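You operate a simulated robot arm through the tools that you are given. There is no shell and no other tool.

You run a simulated robot arm. Do the job below in one go: nothing can be reset, and whatever is moved stays where it is left.

Task
Trap 4 bar in the black gauge, bleed the rig, then let the gauge down.
Fine: wind up, selector to SHUT, bleed open; last the selector back to the gauge's port.
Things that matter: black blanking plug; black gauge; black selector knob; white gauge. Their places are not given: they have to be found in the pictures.

Only the result counts: the job must be done as asked and must still hold three seconds after the hand-in. Knocking over, shifting, dropping, spilling or breaking anything else fails it.

Robot
A 5-joint arm with a two-finger parallel gripper, fixed in place. Base frame: the origin is at the foot of the arm, x ahead of it, y to its left, z up. Units: mm, rad, N and s.
With the tool pointing down near the work surface it reaches from about 260 to 600 mm from the base axis. Its first joint turns from -1.152 to 1.152 rad. The tool tilts only in the upright plane through the base axis and itself; it spins freely about its own axis. Payload 1.57 kg.
Tool frame: the origin (TCP) lies between the finger pads and is the grasp point; the fingertips stand 30 mm ahead of it; z points along the fingers, y is the line along which they close. Largest opening 80 mm; finger width 17, thickness 12; the body of the gripper, 40 by 82 mm, starts 80 mm behind the TCP.
Orientation is that of the tool frame in the base frame, as a unit quaternion [w, x, y, z]. With the fingers straight down and closing along the base's y, the tool's x points along the base's -x, its y along +y and its z along -z.

Tools
- The arm moves only by the tool play_rows. Its argument "commands" is a list of rows, each a list of 6 numbers: the shift along the tool's x, y, z in units of 250 mm (1.0 is 250 mm), then the turn, a rotation vector about the tool's x, y, z in units of 60 degrees (1.0 is 60 degrees). In form: [[tx, ty, tz, wx, wy, wz], ...]. A call has 1 to 20 rows; each row is the pose to reach, as a shift and turn from the pose commanded when the call began, along the tool's axes at that moment. "claw" is the finger opening in mm, from 0 to 80, set as the call begins (left out, the last holds). A call with a number of a shift or a turn outside -1 to 1 is refused whole. A row lasts 0.2 s, in which the tool goes at most 50 mm and 0.15 rad; a call with a longer step from one row to the next is refused whole, and so is a gripper value outside its range. A pose out of reach is approached as far as the arm can. The call stops where the force on the tool passes 40 N (or 10 N more than at its start, if that is more) or the arm is blocked; 0.2 s more then pass. The fingers move at their own pace (about 153 mm/s each) and stop on an object; they squeeze with about 21 N. The grip force told is the motor's: it shows also when the fingers shut on nothing. Time passes only in rows, and 0.2 s behind the last, so rows that repeat a pose let the fingers close. It gives the time, the measured TCP pose, the force on the tool (base axes), the opening and the grip force at its end, in the units of the frame above (readings bear some noise), with the torque about the TCP (base axes, N m) and any sound that the robot's microphone picked up, and new pictures: "views" is both (left out), scene, wrist or none.
- Cameras (640 x 400 px; columns grow to the right, rows downward): "scene" is fixed at [47.3, 404.7, 521.8]; the picture's right is [-0.63, -0.78, 0.00], its down [-0.48, 0.38, -0.79] and it looks along [0.62, -0.49, -0.61] (base axes); focal length 326 px, centre (320, 200). "wrist" rides on the gripper at [72, -7, -122] in the tool frame; the picture's right is [0.09, 1.00, 0.00], its down [-0.84, 0.08, -0.54] and it looks along [-0.54, 0.05, 0.84] (tool axes); focal length 238 px, centre (320, 200).
- measure_at(camera, pixels): for up to 12 pixels [column, row] of the newest picture of that camera ("zoom" is the newest enlarged one), the place [x, y, z] in the base frame of the surface seen there, good to about 3 mm. It takes no simulated time.
- inspect(camera, box): a new picture of the part [left, top, right, bottom] of that camera's present view, enlarged. It takes no simulated time.
- hand_in(): hands the job in; it is judged then, once.

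Open the gripper and draw the arm clear of the work before you hand the job in, unless the task says otherwise.

The tools are called after ">>>" as a command line: name --pt "numbers of a row" for each row, then --argument value for the rest, lists and objects as JSON in quotes. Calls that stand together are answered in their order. play_rows: Moves the arm, as the interface text tells. Its arguments: {"type":"object","properties":{"commands":{"type":"array"},"claw":{"type":"number"},"views":{"type":"string","enum":["both","scene","wrist","none"]}},"required":["commands"]} The other tools are called the same way: measure_at (camera, pixels) gives the place of the surface under pixels of a picture; inspect (camera, box) takes an enlarged picture of a part of a camera's view; hand_in () hands the job in.

At the start:

```text
clock: 0.0
tcp_pos: [340.4, 258.1, 316.7]
tool_rot: [0.001, 0.0, 1.0, 0.0]
wrist_force: [-0.3, -0.4, 0.7]
ft_torque: [-0.01, -0.01, 0.01]
width: 80.2
grip_force: 0.0
```

scene: 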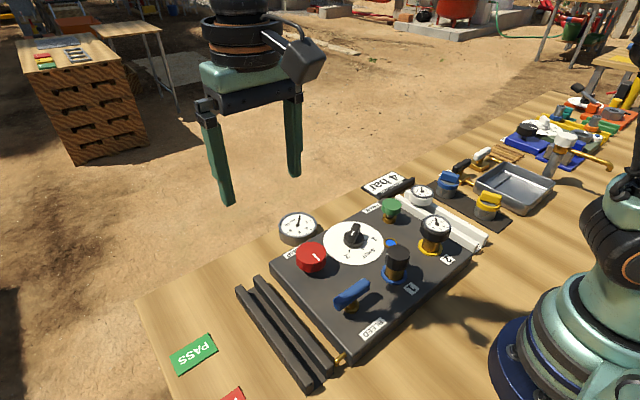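
wrist: 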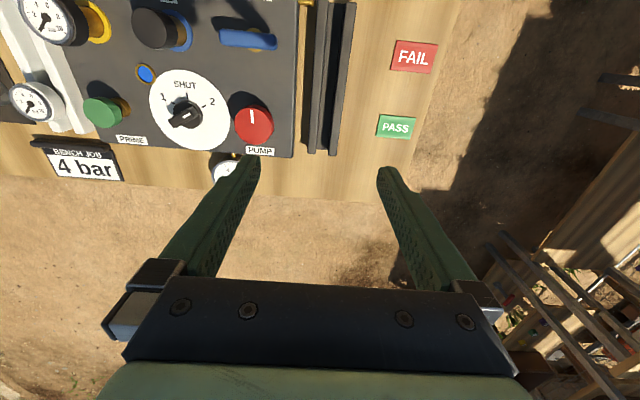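

The first pictures show a dark panel with a selector (scene ~[352,236]), a red pump knob, a green prime knob, a blue bleed lever, a black plug and gauges. I'll enlarge the panel in both views.

>>> inspect --camera "scene" --box '[260, 170, 500, 320]'

>>> inspect --camera "wrist" --box '[0, 0, 320, 200]'

>>> inspect --camera "scene" --box '[220, 240, 400, 400]'

>>> inspect --camera "scene" --box '[400, 80, 640, 240]'

```text
2.67 times, centred on (380, 245) of scene
```

zoom: 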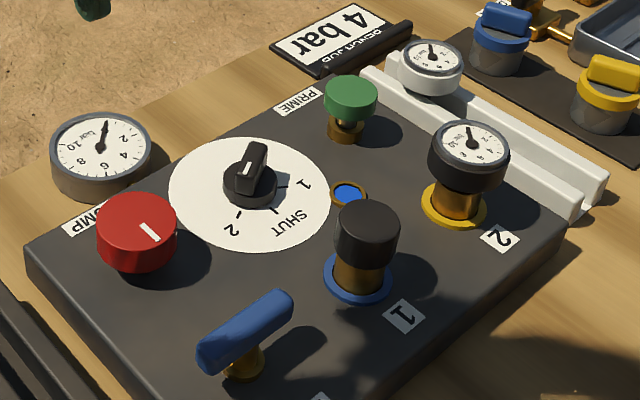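

```text
2.00 times, centred on (160, 100) of wrist
```

zoom: 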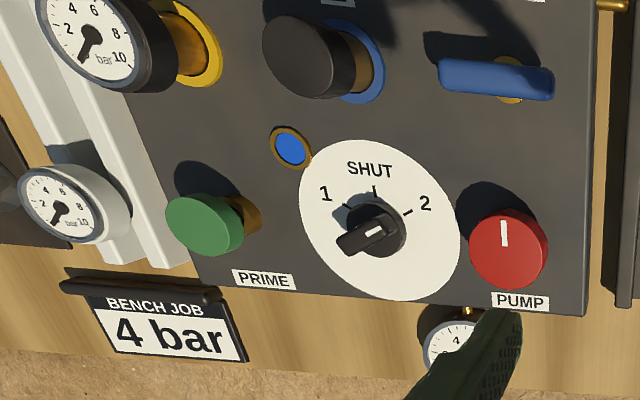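

```text
2.50 times, centred on (310, 320) of scene
```

zoom: 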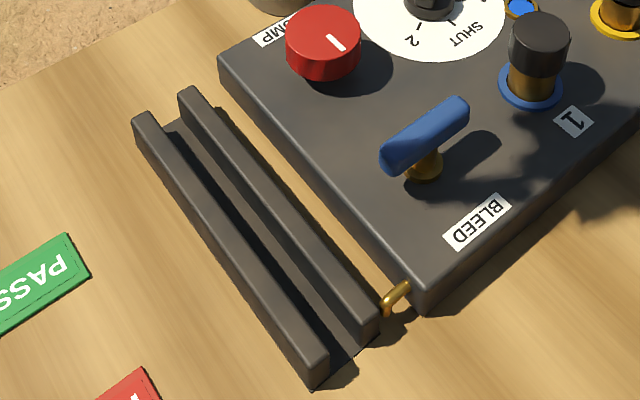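

```text
2.50 times, centred on (520, 160) of scene
```

zoom: 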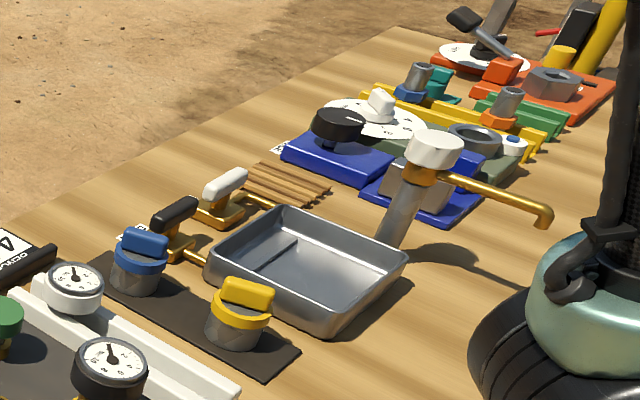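

I'll measure the main items: selector, pump knob, bleed lever, prime knob, gauges, plug and panel corners.

>>> measure_at --camera "scene" --pixels '[[352, 236], [356, 226], [311, 254], [352, 293], [338, 302], [390, 206], [396, 255], [434, 228], [297, 226], [390, 243], [421, 195], [330, 265]]'

>>> measure_at --camera "wrist" --pixels '[[187, 115], [172, 122], [252, 120], [230, 38], [270, 40], [102, 112], [148, 27], [45, 20], [145, 73], [150, 100], [175, 150], [280, 130]]'

>>> inspect --camera "scene" --box '[320, 200, 400, 260]'

>>> inspect --camera "wrist" --box '[130, 60, 290, 160]'

```text
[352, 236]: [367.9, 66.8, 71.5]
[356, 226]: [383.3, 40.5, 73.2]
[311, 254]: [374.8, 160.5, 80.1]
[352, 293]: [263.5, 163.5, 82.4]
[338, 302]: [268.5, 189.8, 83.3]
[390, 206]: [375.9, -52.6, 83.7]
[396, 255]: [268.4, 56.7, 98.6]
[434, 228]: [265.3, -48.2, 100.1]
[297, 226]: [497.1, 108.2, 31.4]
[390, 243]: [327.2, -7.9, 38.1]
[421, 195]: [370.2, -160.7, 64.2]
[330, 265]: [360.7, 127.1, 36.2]
```

```text
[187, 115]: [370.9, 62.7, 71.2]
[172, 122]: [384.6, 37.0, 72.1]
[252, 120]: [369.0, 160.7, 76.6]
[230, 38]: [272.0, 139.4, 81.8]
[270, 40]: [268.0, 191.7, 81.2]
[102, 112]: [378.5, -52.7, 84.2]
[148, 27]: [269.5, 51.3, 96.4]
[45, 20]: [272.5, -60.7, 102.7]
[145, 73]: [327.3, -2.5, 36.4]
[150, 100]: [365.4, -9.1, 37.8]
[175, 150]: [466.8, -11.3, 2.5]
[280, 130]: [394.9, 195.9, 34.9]
```

```text
6.67 times, centred on (360, 230) of scene
```

zoom: 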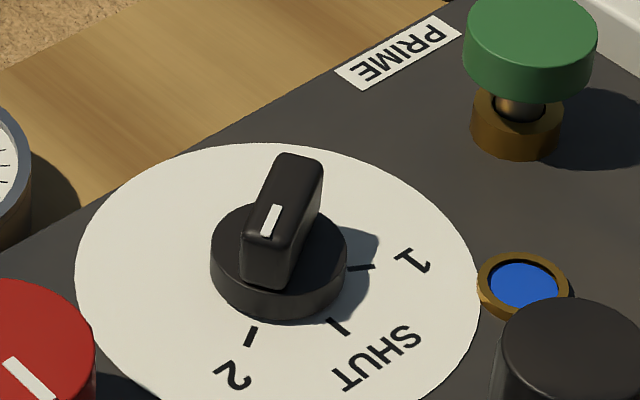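

```text
4.00 times, centred on (210, 110) of wrist
```

zoom: 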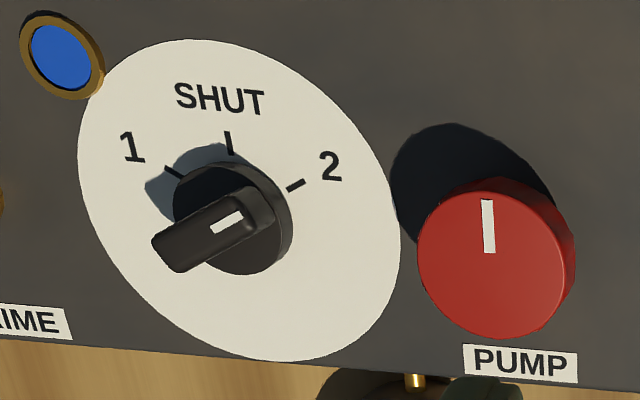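

The selector's white mark faces "2" (zoom ~[228,222]), which is where the black gauge sits. I'll move the arm over the panel, staying high, for a closer look at gauges, bleed lever and selector.

>>> play_rows --pt "0 -0.2 0 0 0 0" --pt "0 -0.4 0 0 0 0" --pt "0 -0.6 0 0 0 0" --pt "0 -0.79 0 0 0 0" --pt "0 -0.79 0 0 0 0"

```text
clock: 1.2
tcp_pos: [342.2, 60.5, 313.8]
tool_rot: [0.0, 0.0, 1.0, 0.0]
wrist_force: [0.3, -0.2, -0.9]
ft_torque: [-0.04, 0.05, -0.04]
width: 79.9
grip_force: 0.0
```

scene: 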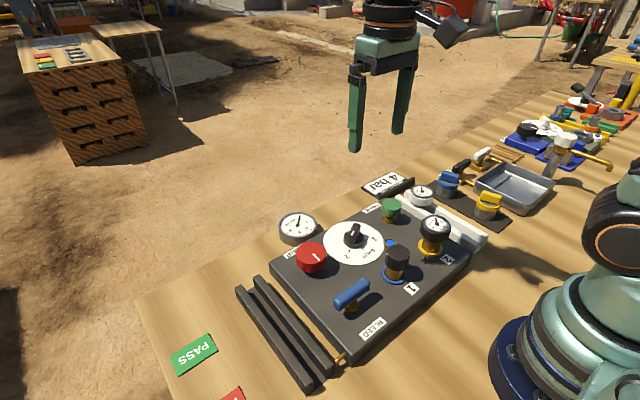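
wrist: 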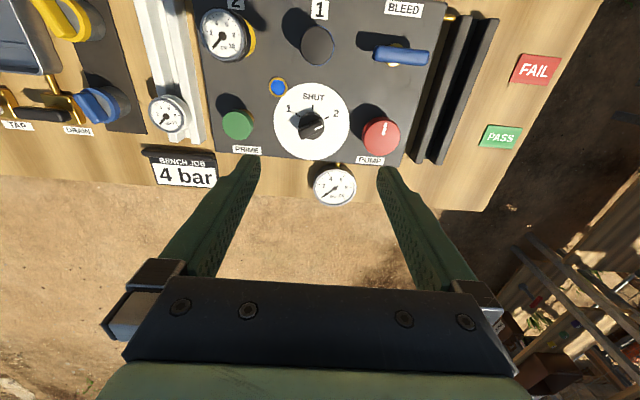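

The whole panel is now in the wrist view (cols 140-420, rows 0-200). I'll enlarge its parts.

>>> inspect --camera "wrist" --box '[190, 0, 450, 170]'

>>> inspect --camera "wrist" --box '[190, 0, 270, 50]'

>>> inspect --camera "wrist" --box '[300, 160, 370, 210]'

>>> inspect --camera "wrist" --box '[0, 0, 220, 140]'

>>> inspect --camera "wrist" --box '[250, 70, 370, 160]'

```text
2.35 times, centred on (320, 85) of wrist
```

zoom: 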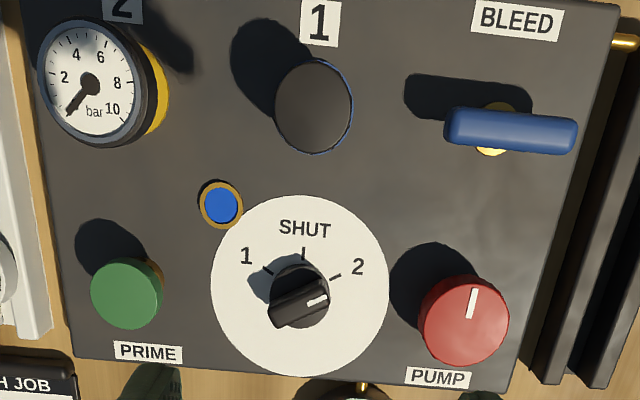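

```text
8.00 times, centred on (230, 25) of wrist
```

zoom: 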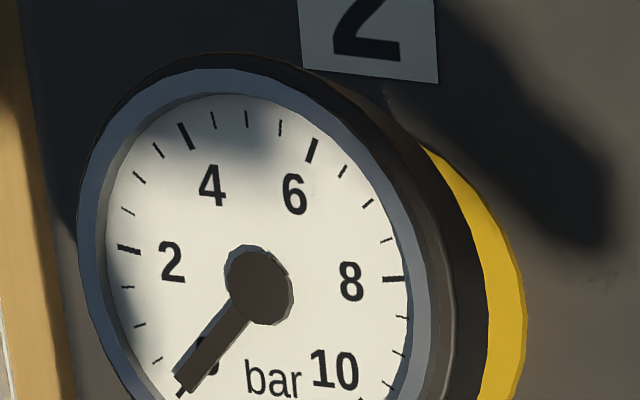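

```text
8.00 times, centred on (335, 185) of wrist
```

zoom: 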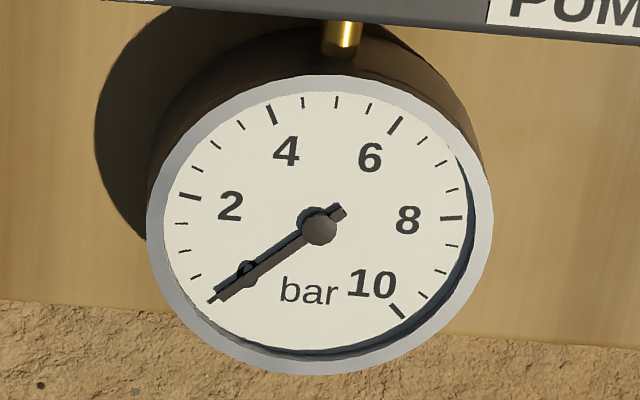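

```text
2.86 times, centred on (110, 70) of wrist
```

zoom: 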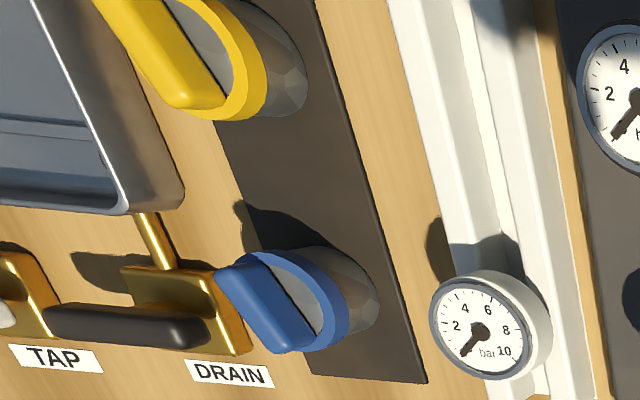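

```text
4.44 times, centred on (310, 115) of wrist
```

zoom: 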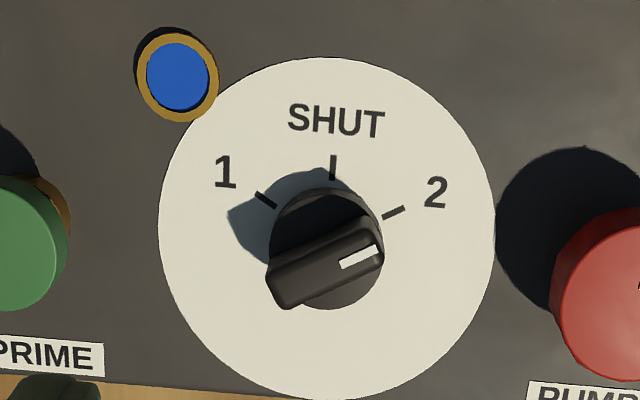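

Black gauge in port 2 and the rig gauge both read 0, and the bleed lever lies along y. I'll measure selector ticks, knob edges and lever ends precisely.

>>> measure_at --camera "wrist" --pixels '[[298, 106], [313, 103], [332, 111], [301, 131], [322, 121], [320, 126], [372, 54], [424, 57], [390, 65], [388, 44], [360, 135], [398, 135]]'

>>> measure_at --camera "wrist" --pixels '[[382, 120], [380, 155], [279, 87], [270, 150], [350, 150], [237, 125], [317, 45], [222, 35], [200, 30], [340, 165], [412, 165], [455, 17]]'

>>> measure_at --camera "scene" --pixels '[[351, 306], [351, 310], [335, 300], [368, 285], [352, 262], [296, 252], [327, 258], [312, 271], [369, 327], [342, 358], [270, 265], [350, 358]]'

>>> inspect --camera "scene" --box '[310, 260, 410, 370]'

```text
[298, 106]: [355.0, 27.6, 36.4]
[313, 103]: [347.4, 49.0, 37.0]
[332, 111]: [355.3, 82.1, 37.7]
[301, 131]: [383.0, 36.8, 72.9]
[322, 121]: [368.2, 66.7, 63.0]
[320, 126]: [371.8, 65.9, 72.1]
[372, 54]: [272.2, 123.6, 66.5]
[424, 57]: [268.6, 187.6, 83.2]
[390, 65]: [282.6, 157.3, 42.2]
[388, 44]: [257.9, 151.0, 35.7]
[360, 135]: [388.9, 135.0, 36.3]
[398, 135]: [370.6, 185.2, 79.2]
```

```text
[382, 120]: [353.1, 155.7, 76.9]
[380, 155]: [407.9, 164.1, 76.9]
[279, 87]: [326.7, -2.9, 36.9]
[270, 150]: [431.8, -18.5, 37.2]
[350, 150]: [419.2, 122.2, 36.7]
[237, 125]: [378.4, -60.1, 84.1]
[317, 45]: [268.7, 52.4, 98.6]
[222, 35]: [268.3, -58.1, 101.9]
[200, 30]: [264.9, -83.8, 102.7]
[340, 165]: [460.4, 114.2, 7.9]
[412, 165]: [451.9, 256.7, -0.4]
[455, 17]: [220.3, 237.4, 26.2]
```

```text
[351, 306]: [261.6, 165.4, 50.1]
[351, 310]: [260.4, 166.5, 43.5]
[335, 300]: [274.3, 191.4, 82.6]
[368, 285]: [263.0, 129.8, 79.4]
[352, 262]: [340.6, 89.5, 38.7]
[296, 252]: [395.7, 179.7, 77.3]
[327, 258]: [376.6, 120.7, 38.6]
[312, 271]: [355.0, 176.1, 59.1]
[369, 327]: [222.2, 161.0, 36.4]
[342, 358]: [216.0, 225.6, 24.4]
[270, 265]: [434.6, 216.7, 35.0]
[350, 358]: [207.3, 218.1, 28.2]
```

```text
3.64 times, centred on (360, 315) of scene
```

zoom: 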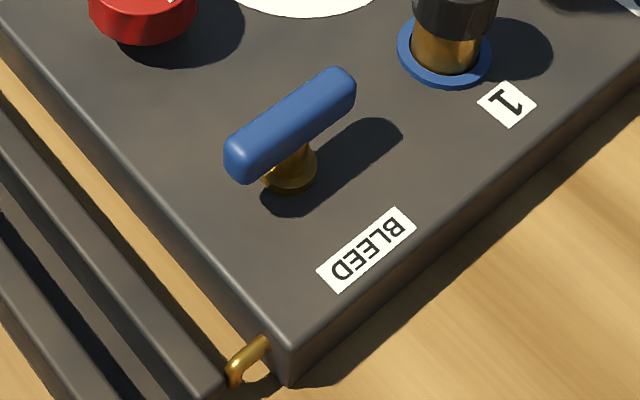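

The pump knob is about Ø50 centred near (379,160) with top z≈78. I'll hover over it at about z=150 with open fingers.

>>> play_rows --pt "-0.03 0.08 0.13 0 0 0" --pt "-0.06 0.16 0.26 0 0 0" --pt "-0.09 0.24 0.4 0 0 0" --pt "-0.12 0.32 0.54 0 0 0" --pt "-0.148 0.4 0.656 0 0 0" --pt "-0.148 0.4 0.656 0 0 0" --claw 80

```text
clock: 2.6
tcp_pos: [377.4, 160.3, 153.4]
tool_rot: [-0.001, 0.0, 1.0, 0.0]
wrist_force: [0.7, -0.3, 0.8]
ft_torque: [-0.01, 0.04, 0.0]
width: 80.2
grip_force: 0.0
```

scene: 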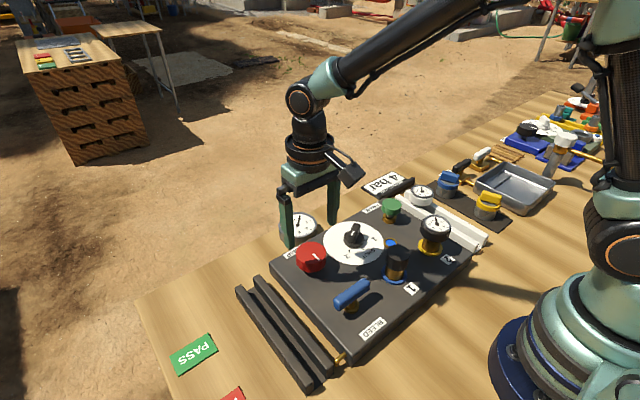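
wrist: 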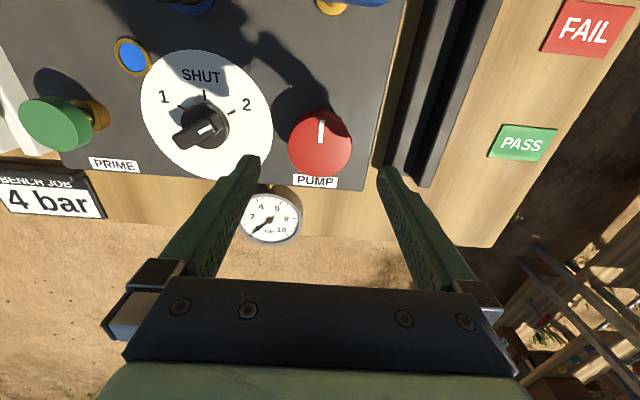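

The hover looks right: knob at wrist ~[320,142] between the fingers. I'll measure its rim to centre on it.

>>> measure_at --camera "wrist" --pixels '[[292, 142], [349, 142], [320, 113], [320, 168], [320, 140], [320, 175], [304, 120], [337, 120], [316, 152]]'

>>> inspect --camera "wrist" --box '[270, 90, 370, 200]'

>>> inspect --camera "scene" --box '[270, 220, 350, 290]'

```text
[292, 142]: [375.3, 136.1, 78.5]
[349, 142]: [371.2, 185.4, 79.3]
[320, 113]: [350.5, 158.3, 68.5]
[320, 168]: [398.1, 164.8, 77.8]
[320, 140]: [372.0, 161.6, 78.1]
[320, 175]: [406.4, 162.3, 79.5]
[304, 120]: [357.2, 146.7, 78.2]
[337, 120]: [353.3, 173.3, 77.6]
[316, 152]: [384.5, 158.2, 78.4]
```

```text
3.64 times, centred on (320, 145) of wrist
```

zoom: 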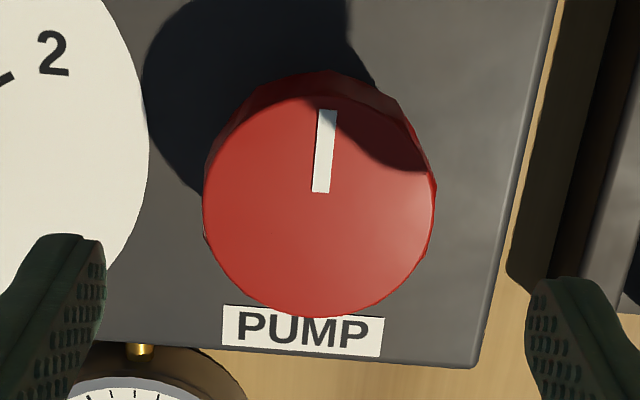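

```text
5.71 times, centred on (310, 255) of scene
```

zoom: 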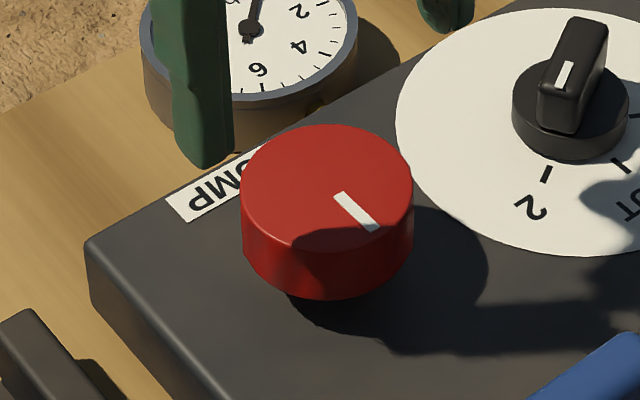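

Knob centre is ~(379,161), z 53–78. I'll lower around it with open fingers, to TCP z≈76.

>>> play_rows --pt "-0.006 0.003 0.1 0 0 0" --pt "-0.006 0.003 0.2 0 0 0" --pt "-0.006 0.003 0.26 0 0 0" --pt "-0.006 0.003 0.31 0 0 0" --pt "-0.006 0.003 0.31 0 0 0" --claw 80

>>> play_rows --pt "0 0 0 0 0 0" --pt "0 0 0 0 0 0" --pt "0 0 0 0 0 0" --claw 45

```text
clock: 3.8
tcp_pos: [377.8, 162.0, 73.8]
tool_rot: [0.0, 0.0, 1.0, 0.0]
wrist_force: [0.0, 0.8, 0.1]
ft_torque: [-0.01, 0.04, -0.01]
width: 80.4
grip_force: 0.0
```

scene: 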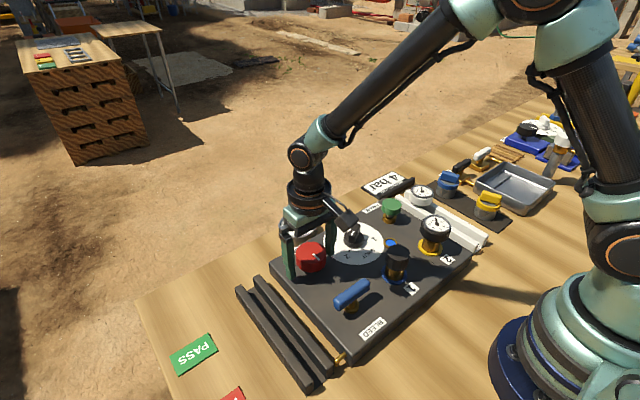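
wrist: 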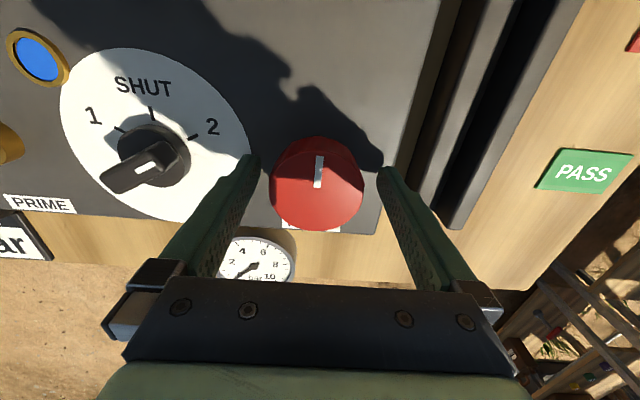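

```text
clock: 4.6
tcp_pos: [375.8, 160.6, 74.6]
tool_rot: [0.0, 0.001, 1.0, -0.001]
wrist_force: [-0.6, -15.7, 2.6]
ft_torque: [-0.18, 0.21, -0.06]
width: 58.9
grip_force: 7.7
```

scene: 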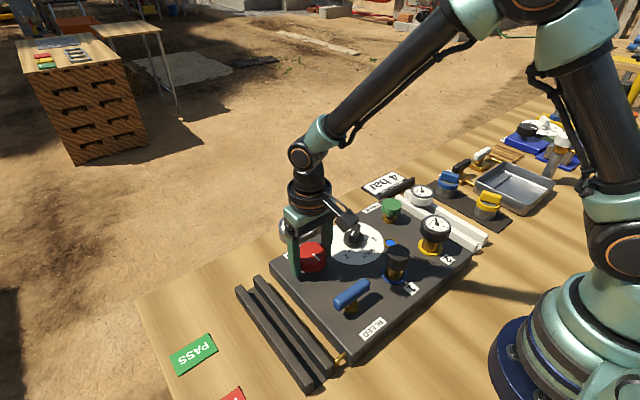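
wrist: 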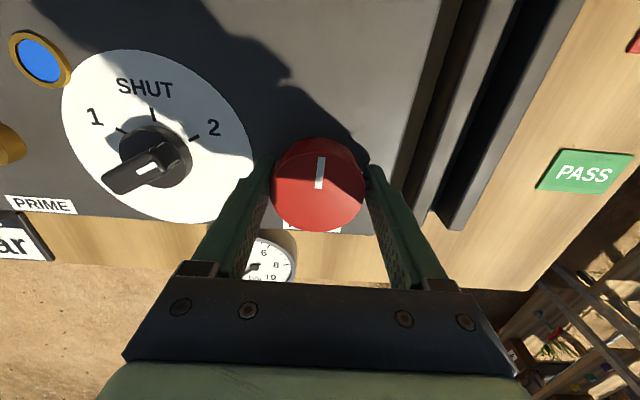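

The fingers stopped at 58.9 mm with -15.7 N in y, so the grip may be off-centre. I'll look closely before turning.

>>> inspect --camera "wrist" --box '[230, 110, 400, 260]'

>>> inspect --camera "scene" --box '[270, 200, 350, 290]'

>>> inspect --camera "scene" --box '[380, 180, 480, 270]'

```text
2.67 times, centred on (315, 185) of wrist
```

zoom: 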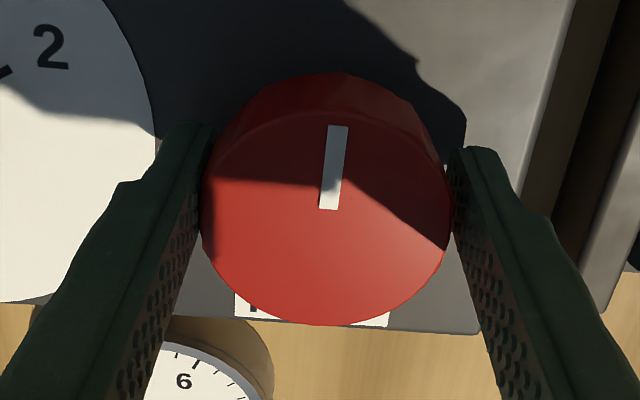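

```text
4.44 times, centred on (310, 245) of scene
```

zoom: 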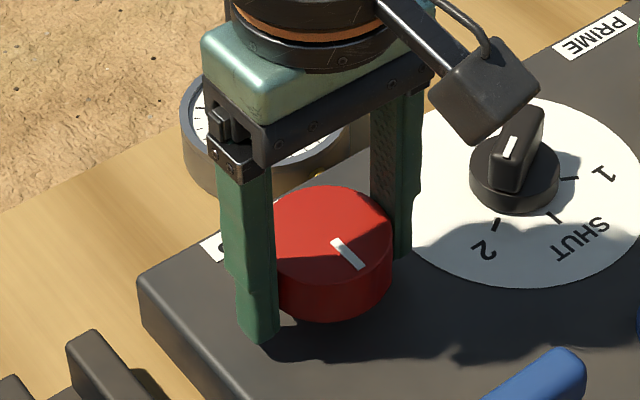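

```text
4.44 times, centred on (430, 225) of scene
```

zoom: 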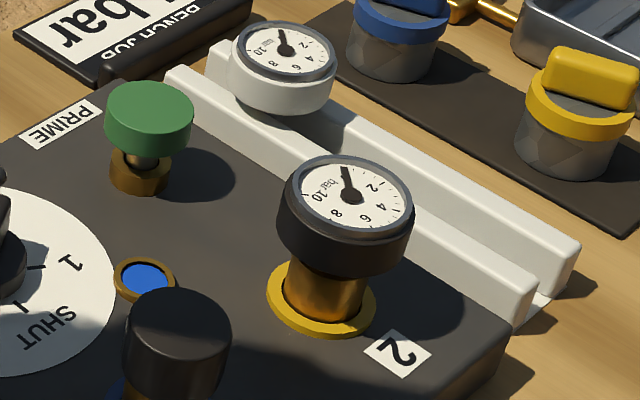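

The left finger touches and the right shows a sliver of gap, so I'll shift about 3 mm toward -y while holding the close command and recheck the force.

>>> play_rows --pt "0 -0.006 0 0 0 0" --pt "0 -0.012 0 0 0 0" --pt "0 -0.012 0 0 0 0" --claw 45 --views "wrist"

```text
clock: 5.4
tcp_pos: [376.1, 160.1, 75.0]
tool_rot: [-0.001, -0.002, 1.0, 0.0]
wrist_force: [-6.2, 18.3, -16.5]
ft_torque: [0.01, 0.93, 0.03]
width: 55.6
grip_force: 45.0
```

wrist: 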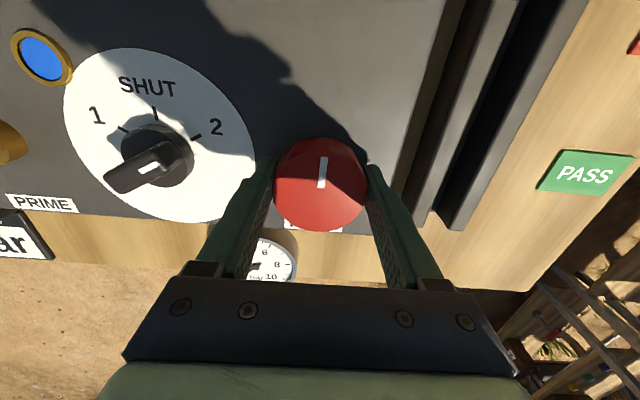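

Now gripped at 55.6 mm. I'll ease back 1.5 mm to remove the side load and turn the pump clockwise 60° in small rows, then read the gauges.

>>> play_rows --pt "0 0.006 0 0 0 0" --pt "0 0.006 0 0 0 0.12" --pt "0 0.006 0 0 0 0.25" --pt "0 0.006 0 0 0 0.38" --pt "0 0.006 0 0 0 0.5" --pt "0 0.006 0 0 0 0.5" --claw 45

>>> inspect --camera "scene" --box '[380, 180, 480, 270]'

>>> inspect --camera "scene" --box '[270, 200, 350, 290]'

```text
clock: 6.1
tcp_pos: [376.8, 159.7, 73.5]
tool_rot: [0.0, 0.066, 0.998, 0.0]
wrist_force: [1.9, 3.1, -4.1]
ft_torque: [-0.03, 0.58, -0.01]
width: 55.5
grip_force: 44.9
stopped in row 3: the force on the tool passed its limit at 41 N (the readings are from after the stop); the commanded pose is now the measured one
```

scene: 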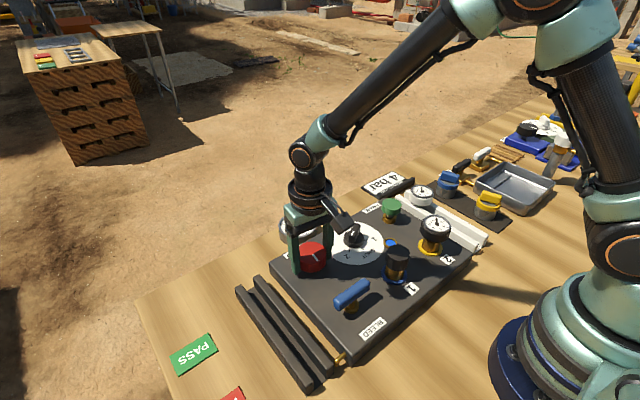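
wrist: 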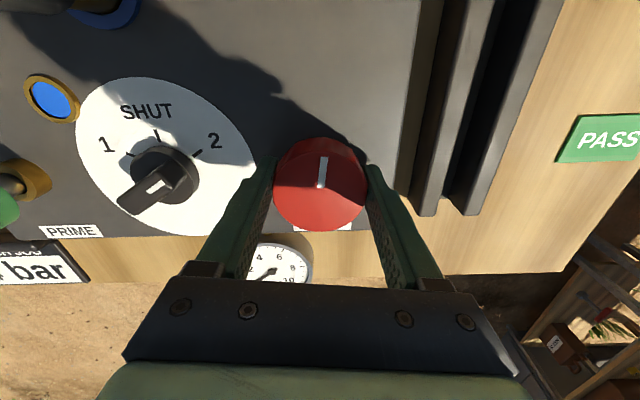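

```text
4.44 times, centred on (430, 225) of scene
```

zoom: 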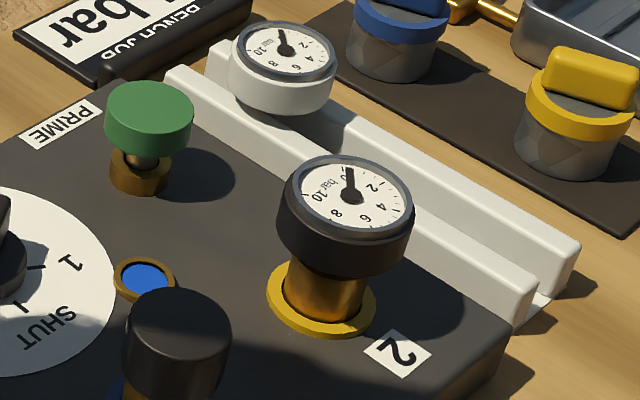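

```text
4.44 times, centred on (310, 245) of scene
```

zoom: 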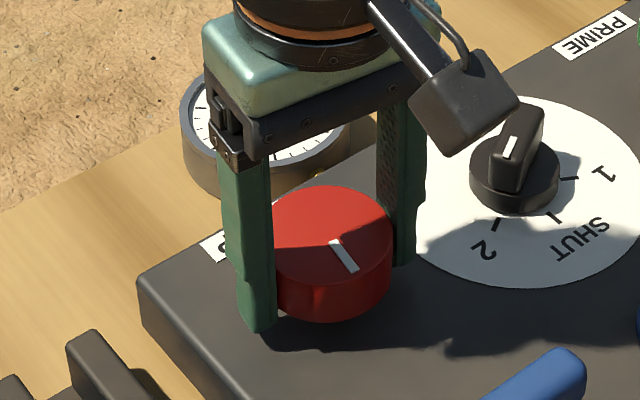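

The black gauge needle rose slightly, so the bleed is shut and clockwise winds up. The side load is relaxed now, so I continue in finer turning steps.

>>> play_rows --pt "0 0 0 0 0 0.06" --pt "0 0 0 0 0 0.12" --pt "0 0 0 0 0 0.18" --pt "0 0 0 0 0 0.24" --pt "0 0 0 0 0 0.3" --pt "0 0 0 0 0 0.3" --claw 45 --views "scene"

>>> inspect --camera "scene" --box '[405, 200, 465, 245]'

```text
clock: 7.5
tcp_pos: [378.7, 160.8, 73.5]
tool_rot: [0.0, 0.22, 0.975, 0.0]
wrist_force: [3.0, 26.3, -23.0]
ft_torque: [0.23, 0.23, 0.05]
width: 55.7
grip_force: 45.2
```

scene: 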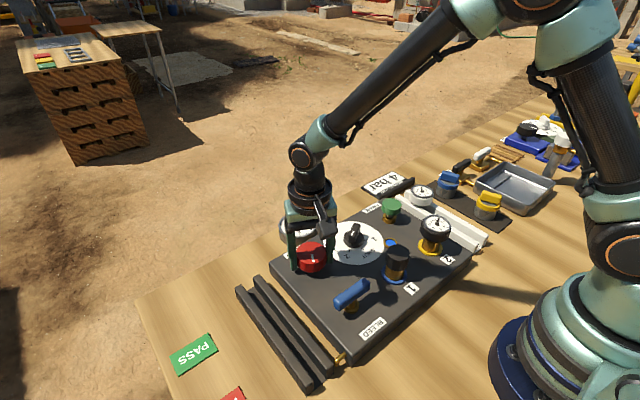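

```text
8.89 times, centred on (435, 222) of scene
```

zoom: 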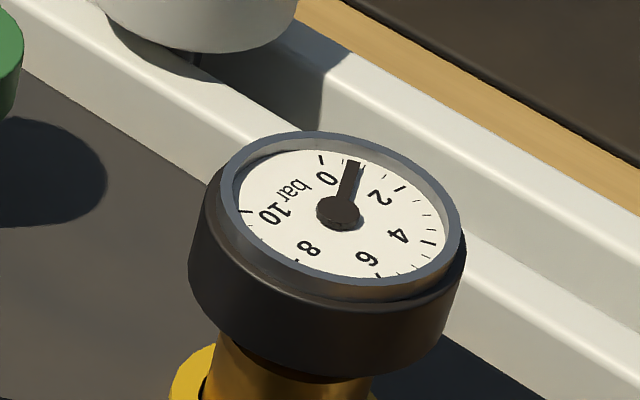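

The gauge reads about 0.9 bar after 25°, i.e. roughly 0.035 bar per degree. I'll relieve the y/z load by about 2 mm and keep turning 35° more.

>>> play_rows --pt "0.0035 0.007 0.005 0 0 0" --pt "0.0035 0.007 0.005 0 0 0.07" --pt "0.0035 0.007 0.005 0 0 0.14" --pt "0.0035 0.007 0.005 0 0 0.21" --pt "0.0035 0.007 0.005 0 0 0.28" --pt "0.0035 0.007 0.005 0 0 0.35" --pt "0.0035 0.007 0.005 0 0 0.42" --pt "0.0035 0.007 0.005 0 0 0.49" --pt "0.0035 0.007 0.005 0 0 0.56" --pt "0.0035 0.007 0.005 0 0 0.56" --claw 45 --views "scene"

>>> inspect --camera "scene" --box '[405, 200, 465, 245]'

```text
clock: 9.5
tcp_pos: [379.3, 161.7, 73.9]
tool_rot: [0.001, 0.492, 0.871, 0.001]
wrist_force: [-1.4, -1.4, 3.8]
ft_torque: [-0.06, -0.04, -0.01]
width: 55.6
grip_force: 45.0
stopped in row 10: the force on the tool passed its limit at 45 N (the readings are from after the stop); the commanded pose is now the measured one
```

scene: 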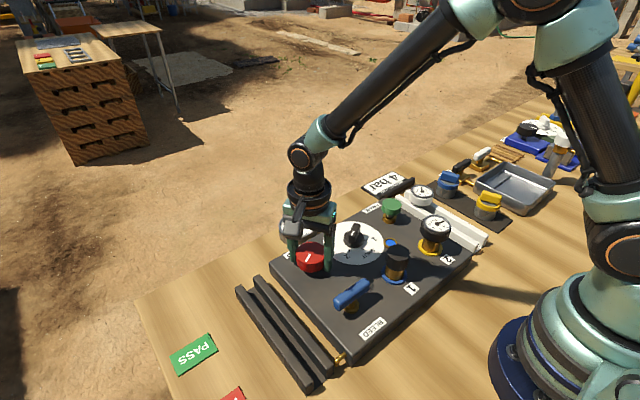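

```text
8.89 times, centred on (435, 222) of scene
```

zoom: 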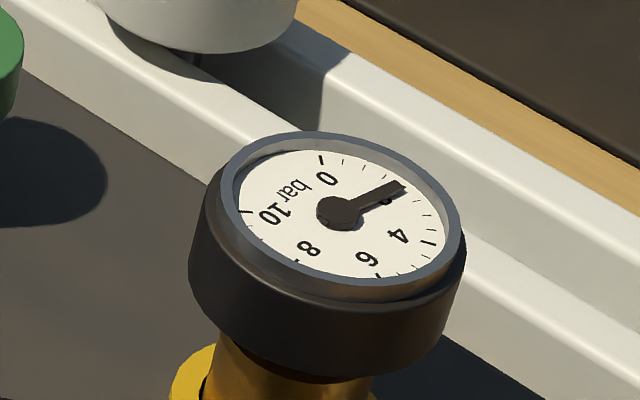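

Reading is ~2.0 bar at 59° of turn; about 58° more is needed. I continue 34° and check.

>>> play_rows --pt "0 0 0 0 0 0.07" --pt "0 0 0 0 0 0.14" --pt "0 0 0 0 0 0.21" --pt "0 0 0 0 0 0.28" --pt "0 0 0 0 0 0.35" --pt "0 0 0 0 0 0.42" --pt "0 0 0 0 0 0.49" --pt "0 0 0 0 0 0.56" --pt "0 0 0 0 0 0.56" --claw 45 --views "scene"

>>> inspect --camera "scene" --box '[405, 200, 465, 245]'

```text
clock: 11.5
tcp_pos: [379.8, 161.8, 73.5]
tool_rot: [0.001, 0.723, 0.691, 0.003]
wrist_force: [20.8, 14.6, -12.9]
ft_torque: [-0.29, 1.13, 0.04]
width: 55.5
grip_force: 45.3
```

scene: 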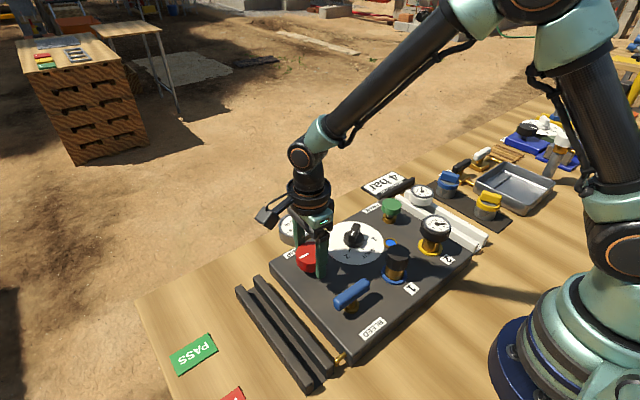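

```text
8.89 times, centred on (435, 222) of scene
```

zoom: 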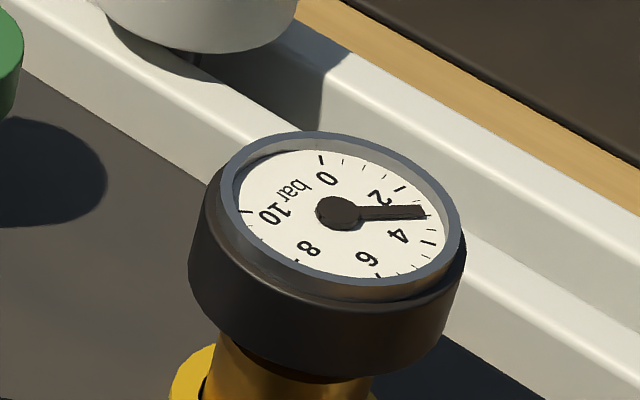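

Needle is at about 3.05 bar at 92.6°. I relieve the side load a little and turn 22° more, then trim.

>>> play_rows --pt "0.004 0.006 0.003 0 0 0" --pt "0.004 0.006 0.003 0 0 0.06" --pt "0.004 0.006 0.003 0 0 0.12" --pt "0.004 0.006 0.003 0 0 0.18" --pt "0.004 0.006 0.003 0 0 0.24" --pt "0.004 0.006 0.003 0 0 0.3" --pt "0.004 0.006 0.003 0 0 0.37" --pt "0.004 0.006 0.003 0 0 0.37" --claw 45 --views "scene"

>>> inspect --camera "scene" --box '[415, 210, 455, 240]'

>>> inspect --camera "scene" --box '[270, 205, 350, 285]'

```text
clock: 12.9
tcp_pos: [380.9, 162.0, 74.0]
tool_rot: [0.001, 0.817, 0.577, 0.0]
wrist_force: [-2.6, -1.5, 4.0]
ft_torque: [0.23, -0.15, -0.01]
width: 55.8
grip_force: 45.5
stopped in row 6: the force on the tool passed its limit at 41 N (the readings are from after the stop); the commanded pose is now the measured one
```

scene: 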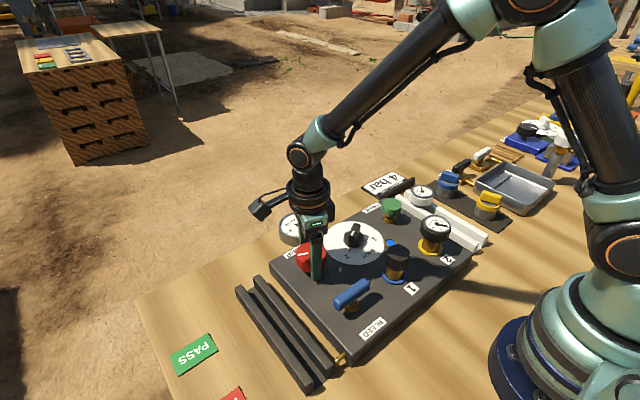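

```text
13.33 times, centred on (435, 225) of scene
```

zoom: 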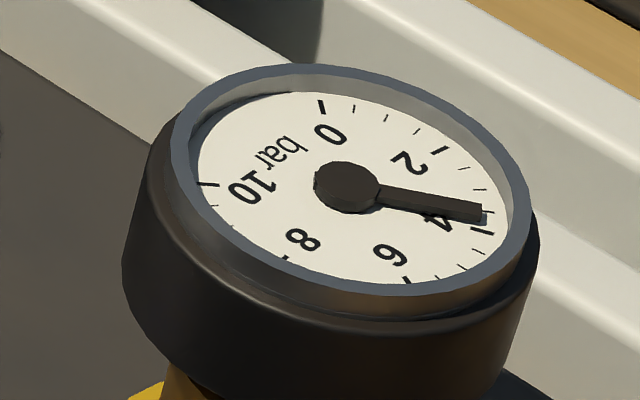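

```text
5.00 times, centred on (310, 245) of scene
```

zoom: 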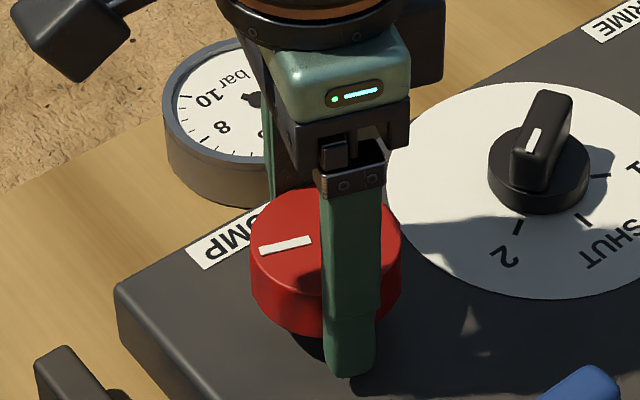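

About 3.65 bar at 109.6°. I turn 9° more and look again.

>>> play_rows --pt "0 0 0 0 0 0.05" --pt "0 0 0 0 0 0.1" --pt "0 0 0 0 0 0.15" --pt "0 0 0 0 0 0.15" --pt "0 0 0 0 0 0.15" --claw 45 --views "scene"

>>> inspect --camera "scene" --box '[415, 210, 455, 240]'

```text
clock: 14.1
tcp_pos: [380.2, 162.1, 72.7]
tool_rot: [0.0, 0.86, 0.51, 0.0]
wrist_force: [2.3, -14.1, 8.4]
ft_torque: [-0.14, 0.15, 0.02]
width: 55.6
grip_force: 45.0
```

scene: 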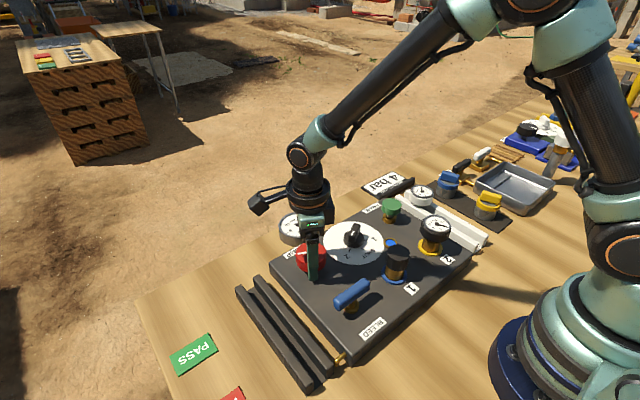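

```text
13.33 times, centred on (435, 225) of scene
```

zoom: 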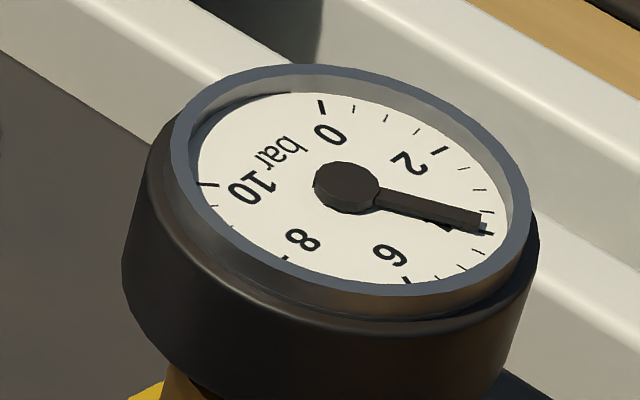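

The needle sits very near 4 bar (118.6°). I'll release the knob, rise, and view the gauge from closer with the wrist camera before closing the selector.

>>> play_rows --pt "0 0 0 0 0 0" --pt "0 0 0 0 0 0" --pt "0 0 -0.15 0 0 0" --pt "0 0 -0.3 0 0 0" --pt "0 0 -0.5 0 0 0" --pt "0 0 -0.6 0 0 0" --pt "0 0 -0.6 0 0 0" --claw 80

>>> inspect --camera "scene" --box '[415, 210, 455, 240]'

>>> inspect --camera "scene" --box '[270, 205, 350, 285]'

```text
clock: 15.7
tcp_pos: [379.1, 161.3, 224.7]
tool_rot: [0.0, 0.86, 0.511, 0.0]
wrist_force: [-0.6, 0.5, 0.2]
ft_torque: [0.03, -0.02, 0.02]
width: 80.0
grip_force: 0.1
```

scene: 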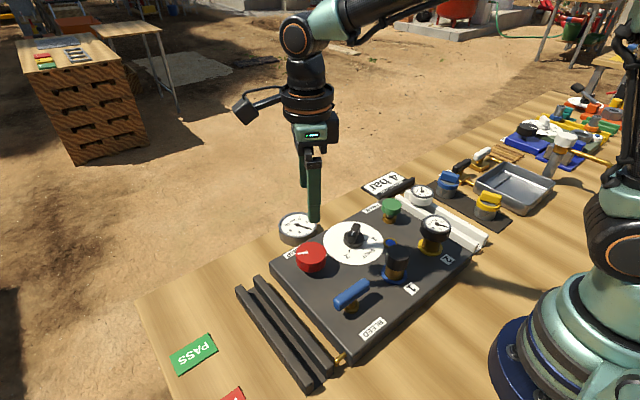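
wrist: 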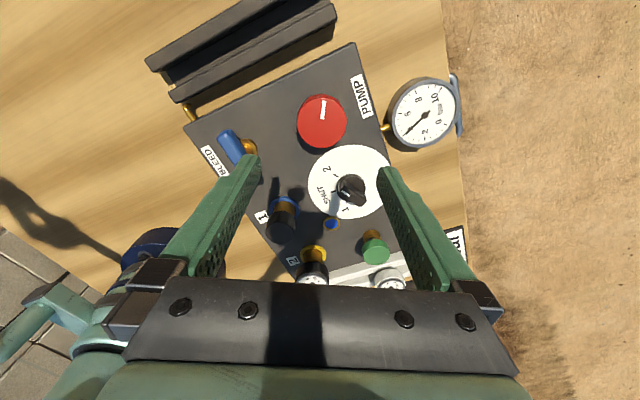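

```text
13.33 times, centred on (435, 225) of scene
```

zoom: 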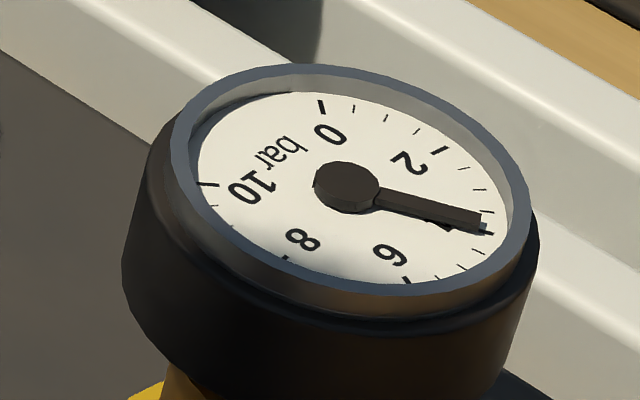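

```text
5.00 times, centred on (310, 245) of scene
```

zoom: 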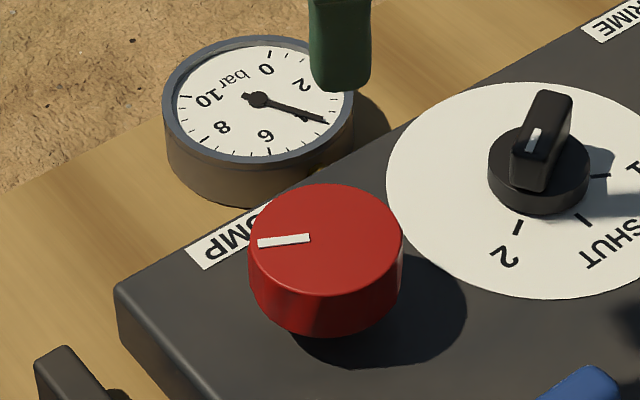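

The pressure held after release (rig gauge also ~4). I swing over toward the black gauge and unwind the wrist to read it squarely.

>>> play_rows --pt "-0.109 0.026 0.01 0 0 -0.125" --pt "-0.218 0.052 0.02 0 0 -0.25" --pt "-0.327 0.078 0.03 0 0 -0.375" --pt "-0.436 0.104 0.04 0 0 -0.5" --pt "-0.545 0.129 0.05 0 0 -0.625" --pt "-0.654 0.155 0.06 0 0 -0.75" --pt "-0.763 0.181 0.07 0 0 -0.875" --pt "-0.872 0.207 0.08 0 0 -1.0" --claw 80 --views "none"

>>> play_rows --pt "0 0 0 0 0 -0.125" --pt "0 0 0 0 0 -0.25" --pt "0 0 0 0 0 -0.375" --pt "0 0 0 0 0 -0.5" --pt "0 0 0 0 0 -0.625" --pt "0 0 0 0 0 -0.75" --pt "0 0 0 0 0 -0.875" --pt "0 0 0 0 0 -0.976" --pt "0 0 0 0 0 -0.976" --claw 80

```text
clock: 17.5
tcp_pos: [322.0, -53.5, 201.7]
tool_rot: [0.0, 0.489, 0.873, -0.001]
wrist_force: [-0.1, 0.1, 0.4]
ft_torque: [0.03, 0.01, 0.02]
width: 79.9
grip_force: 0.0
```

```text
clock: 19.5
tcp_pos: [322.6, -53.9, 203.3]
tool_rot: [0.0, -0.001, 1.0, 0.0]
wrist_force: [0.6, -0.3, -0.7]
ft_torque: [0.04, -0.04, -0.03]
width: 80.0
grip_force: 0.1
```

scene: 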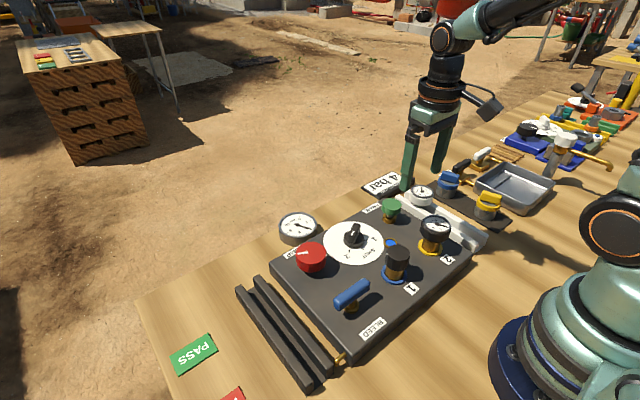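
wrist: 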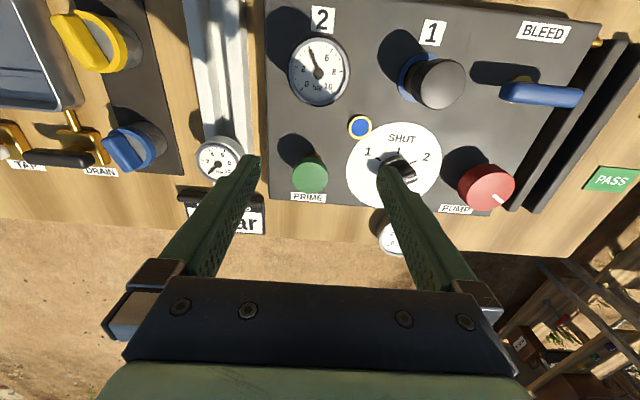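

The black gauge is now seen almost squarely at wrist [318,70]; I enlarge it and the selector.

>>> inspect --camera "wrist" --box '[280, 35, 360, 110]'

>>> inspect --camera "scene" --box '[270, 205, 350, 285]'

>>> inspect --camera "wrist" --box '[340, 100, 540, 230]'

```text
5.33 times, centred on (320, 72) of wrist
```

zoom: 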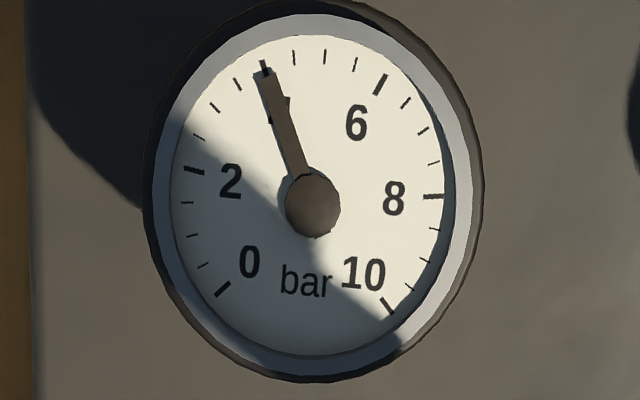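

```text
5.00 times, centred on (310, 245) of scene
```

zoom: 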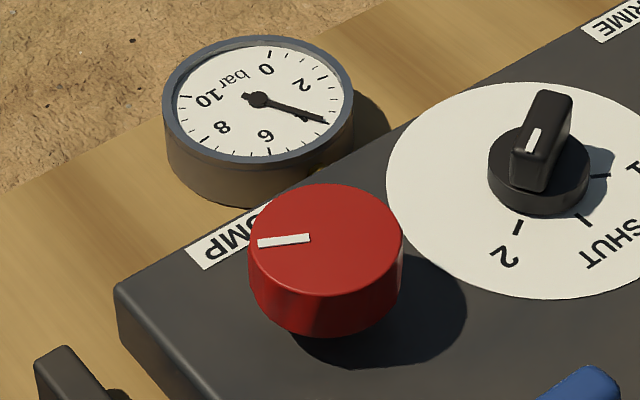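

```text
3.08 times, centred on (440, 165) of wrist
```

zoom: 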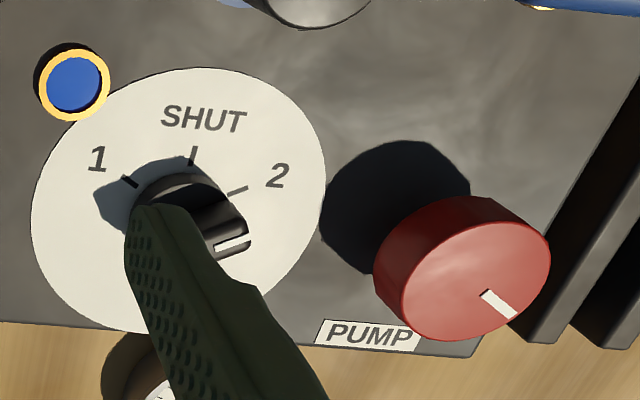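

The black gauge reads exactly 4.0 bar. Now I hover over the selector at about (373,55,160) to measure it precisely.

>>> play_rows --pt "-0.05 0.11 0.0 0 0 0" --pt "-0.1 0.22 0.0 0 0 0" --pt "-0.15 0.33 0.05 0 0 0" --pt "-0.2 0.436 0.12 0 0 0" --pt "-0.2 0.436 0.172 0 0 0" --pt "-0.2 0.436 0.172 0 0 0" --claw 80

>>> inspect --camera "wrist" --box '[260, 80, 380, 190]'

```text
clock: 20.9
tcp_pos: [373.0, 54.9, 161.0]
tool_rot: [0.001, 0.0, 1.0, 0.0]
wrist_force: [-0.3, 1.1, 0.0]
ft_torque: [0.0, 0.02, 0.0]
width: 80.0
grip_force: 0.0
```

scene: 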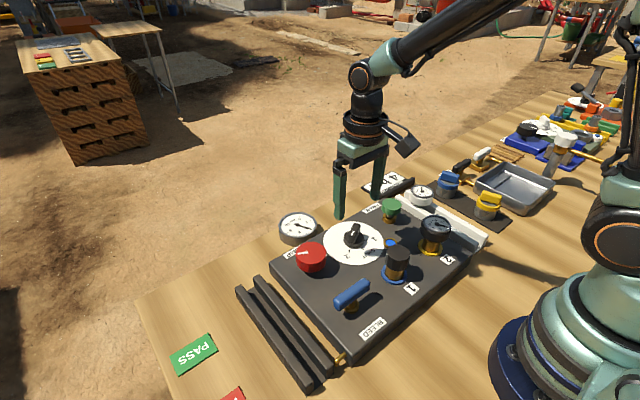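
wrist: 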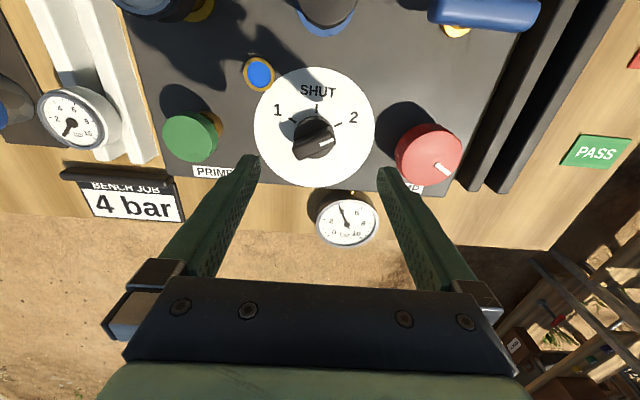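

```text
3.64 times, centred on (320, 135) of wrist
```

zoom: 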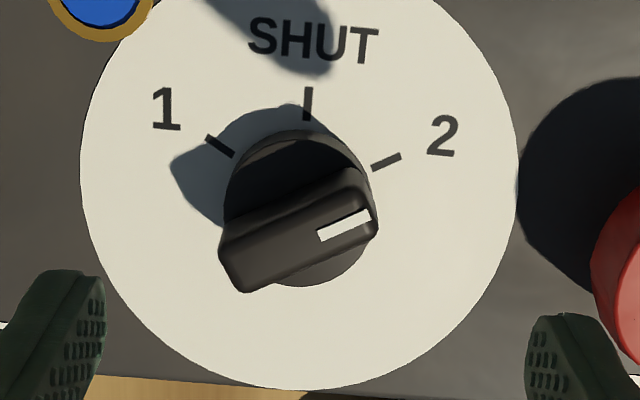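

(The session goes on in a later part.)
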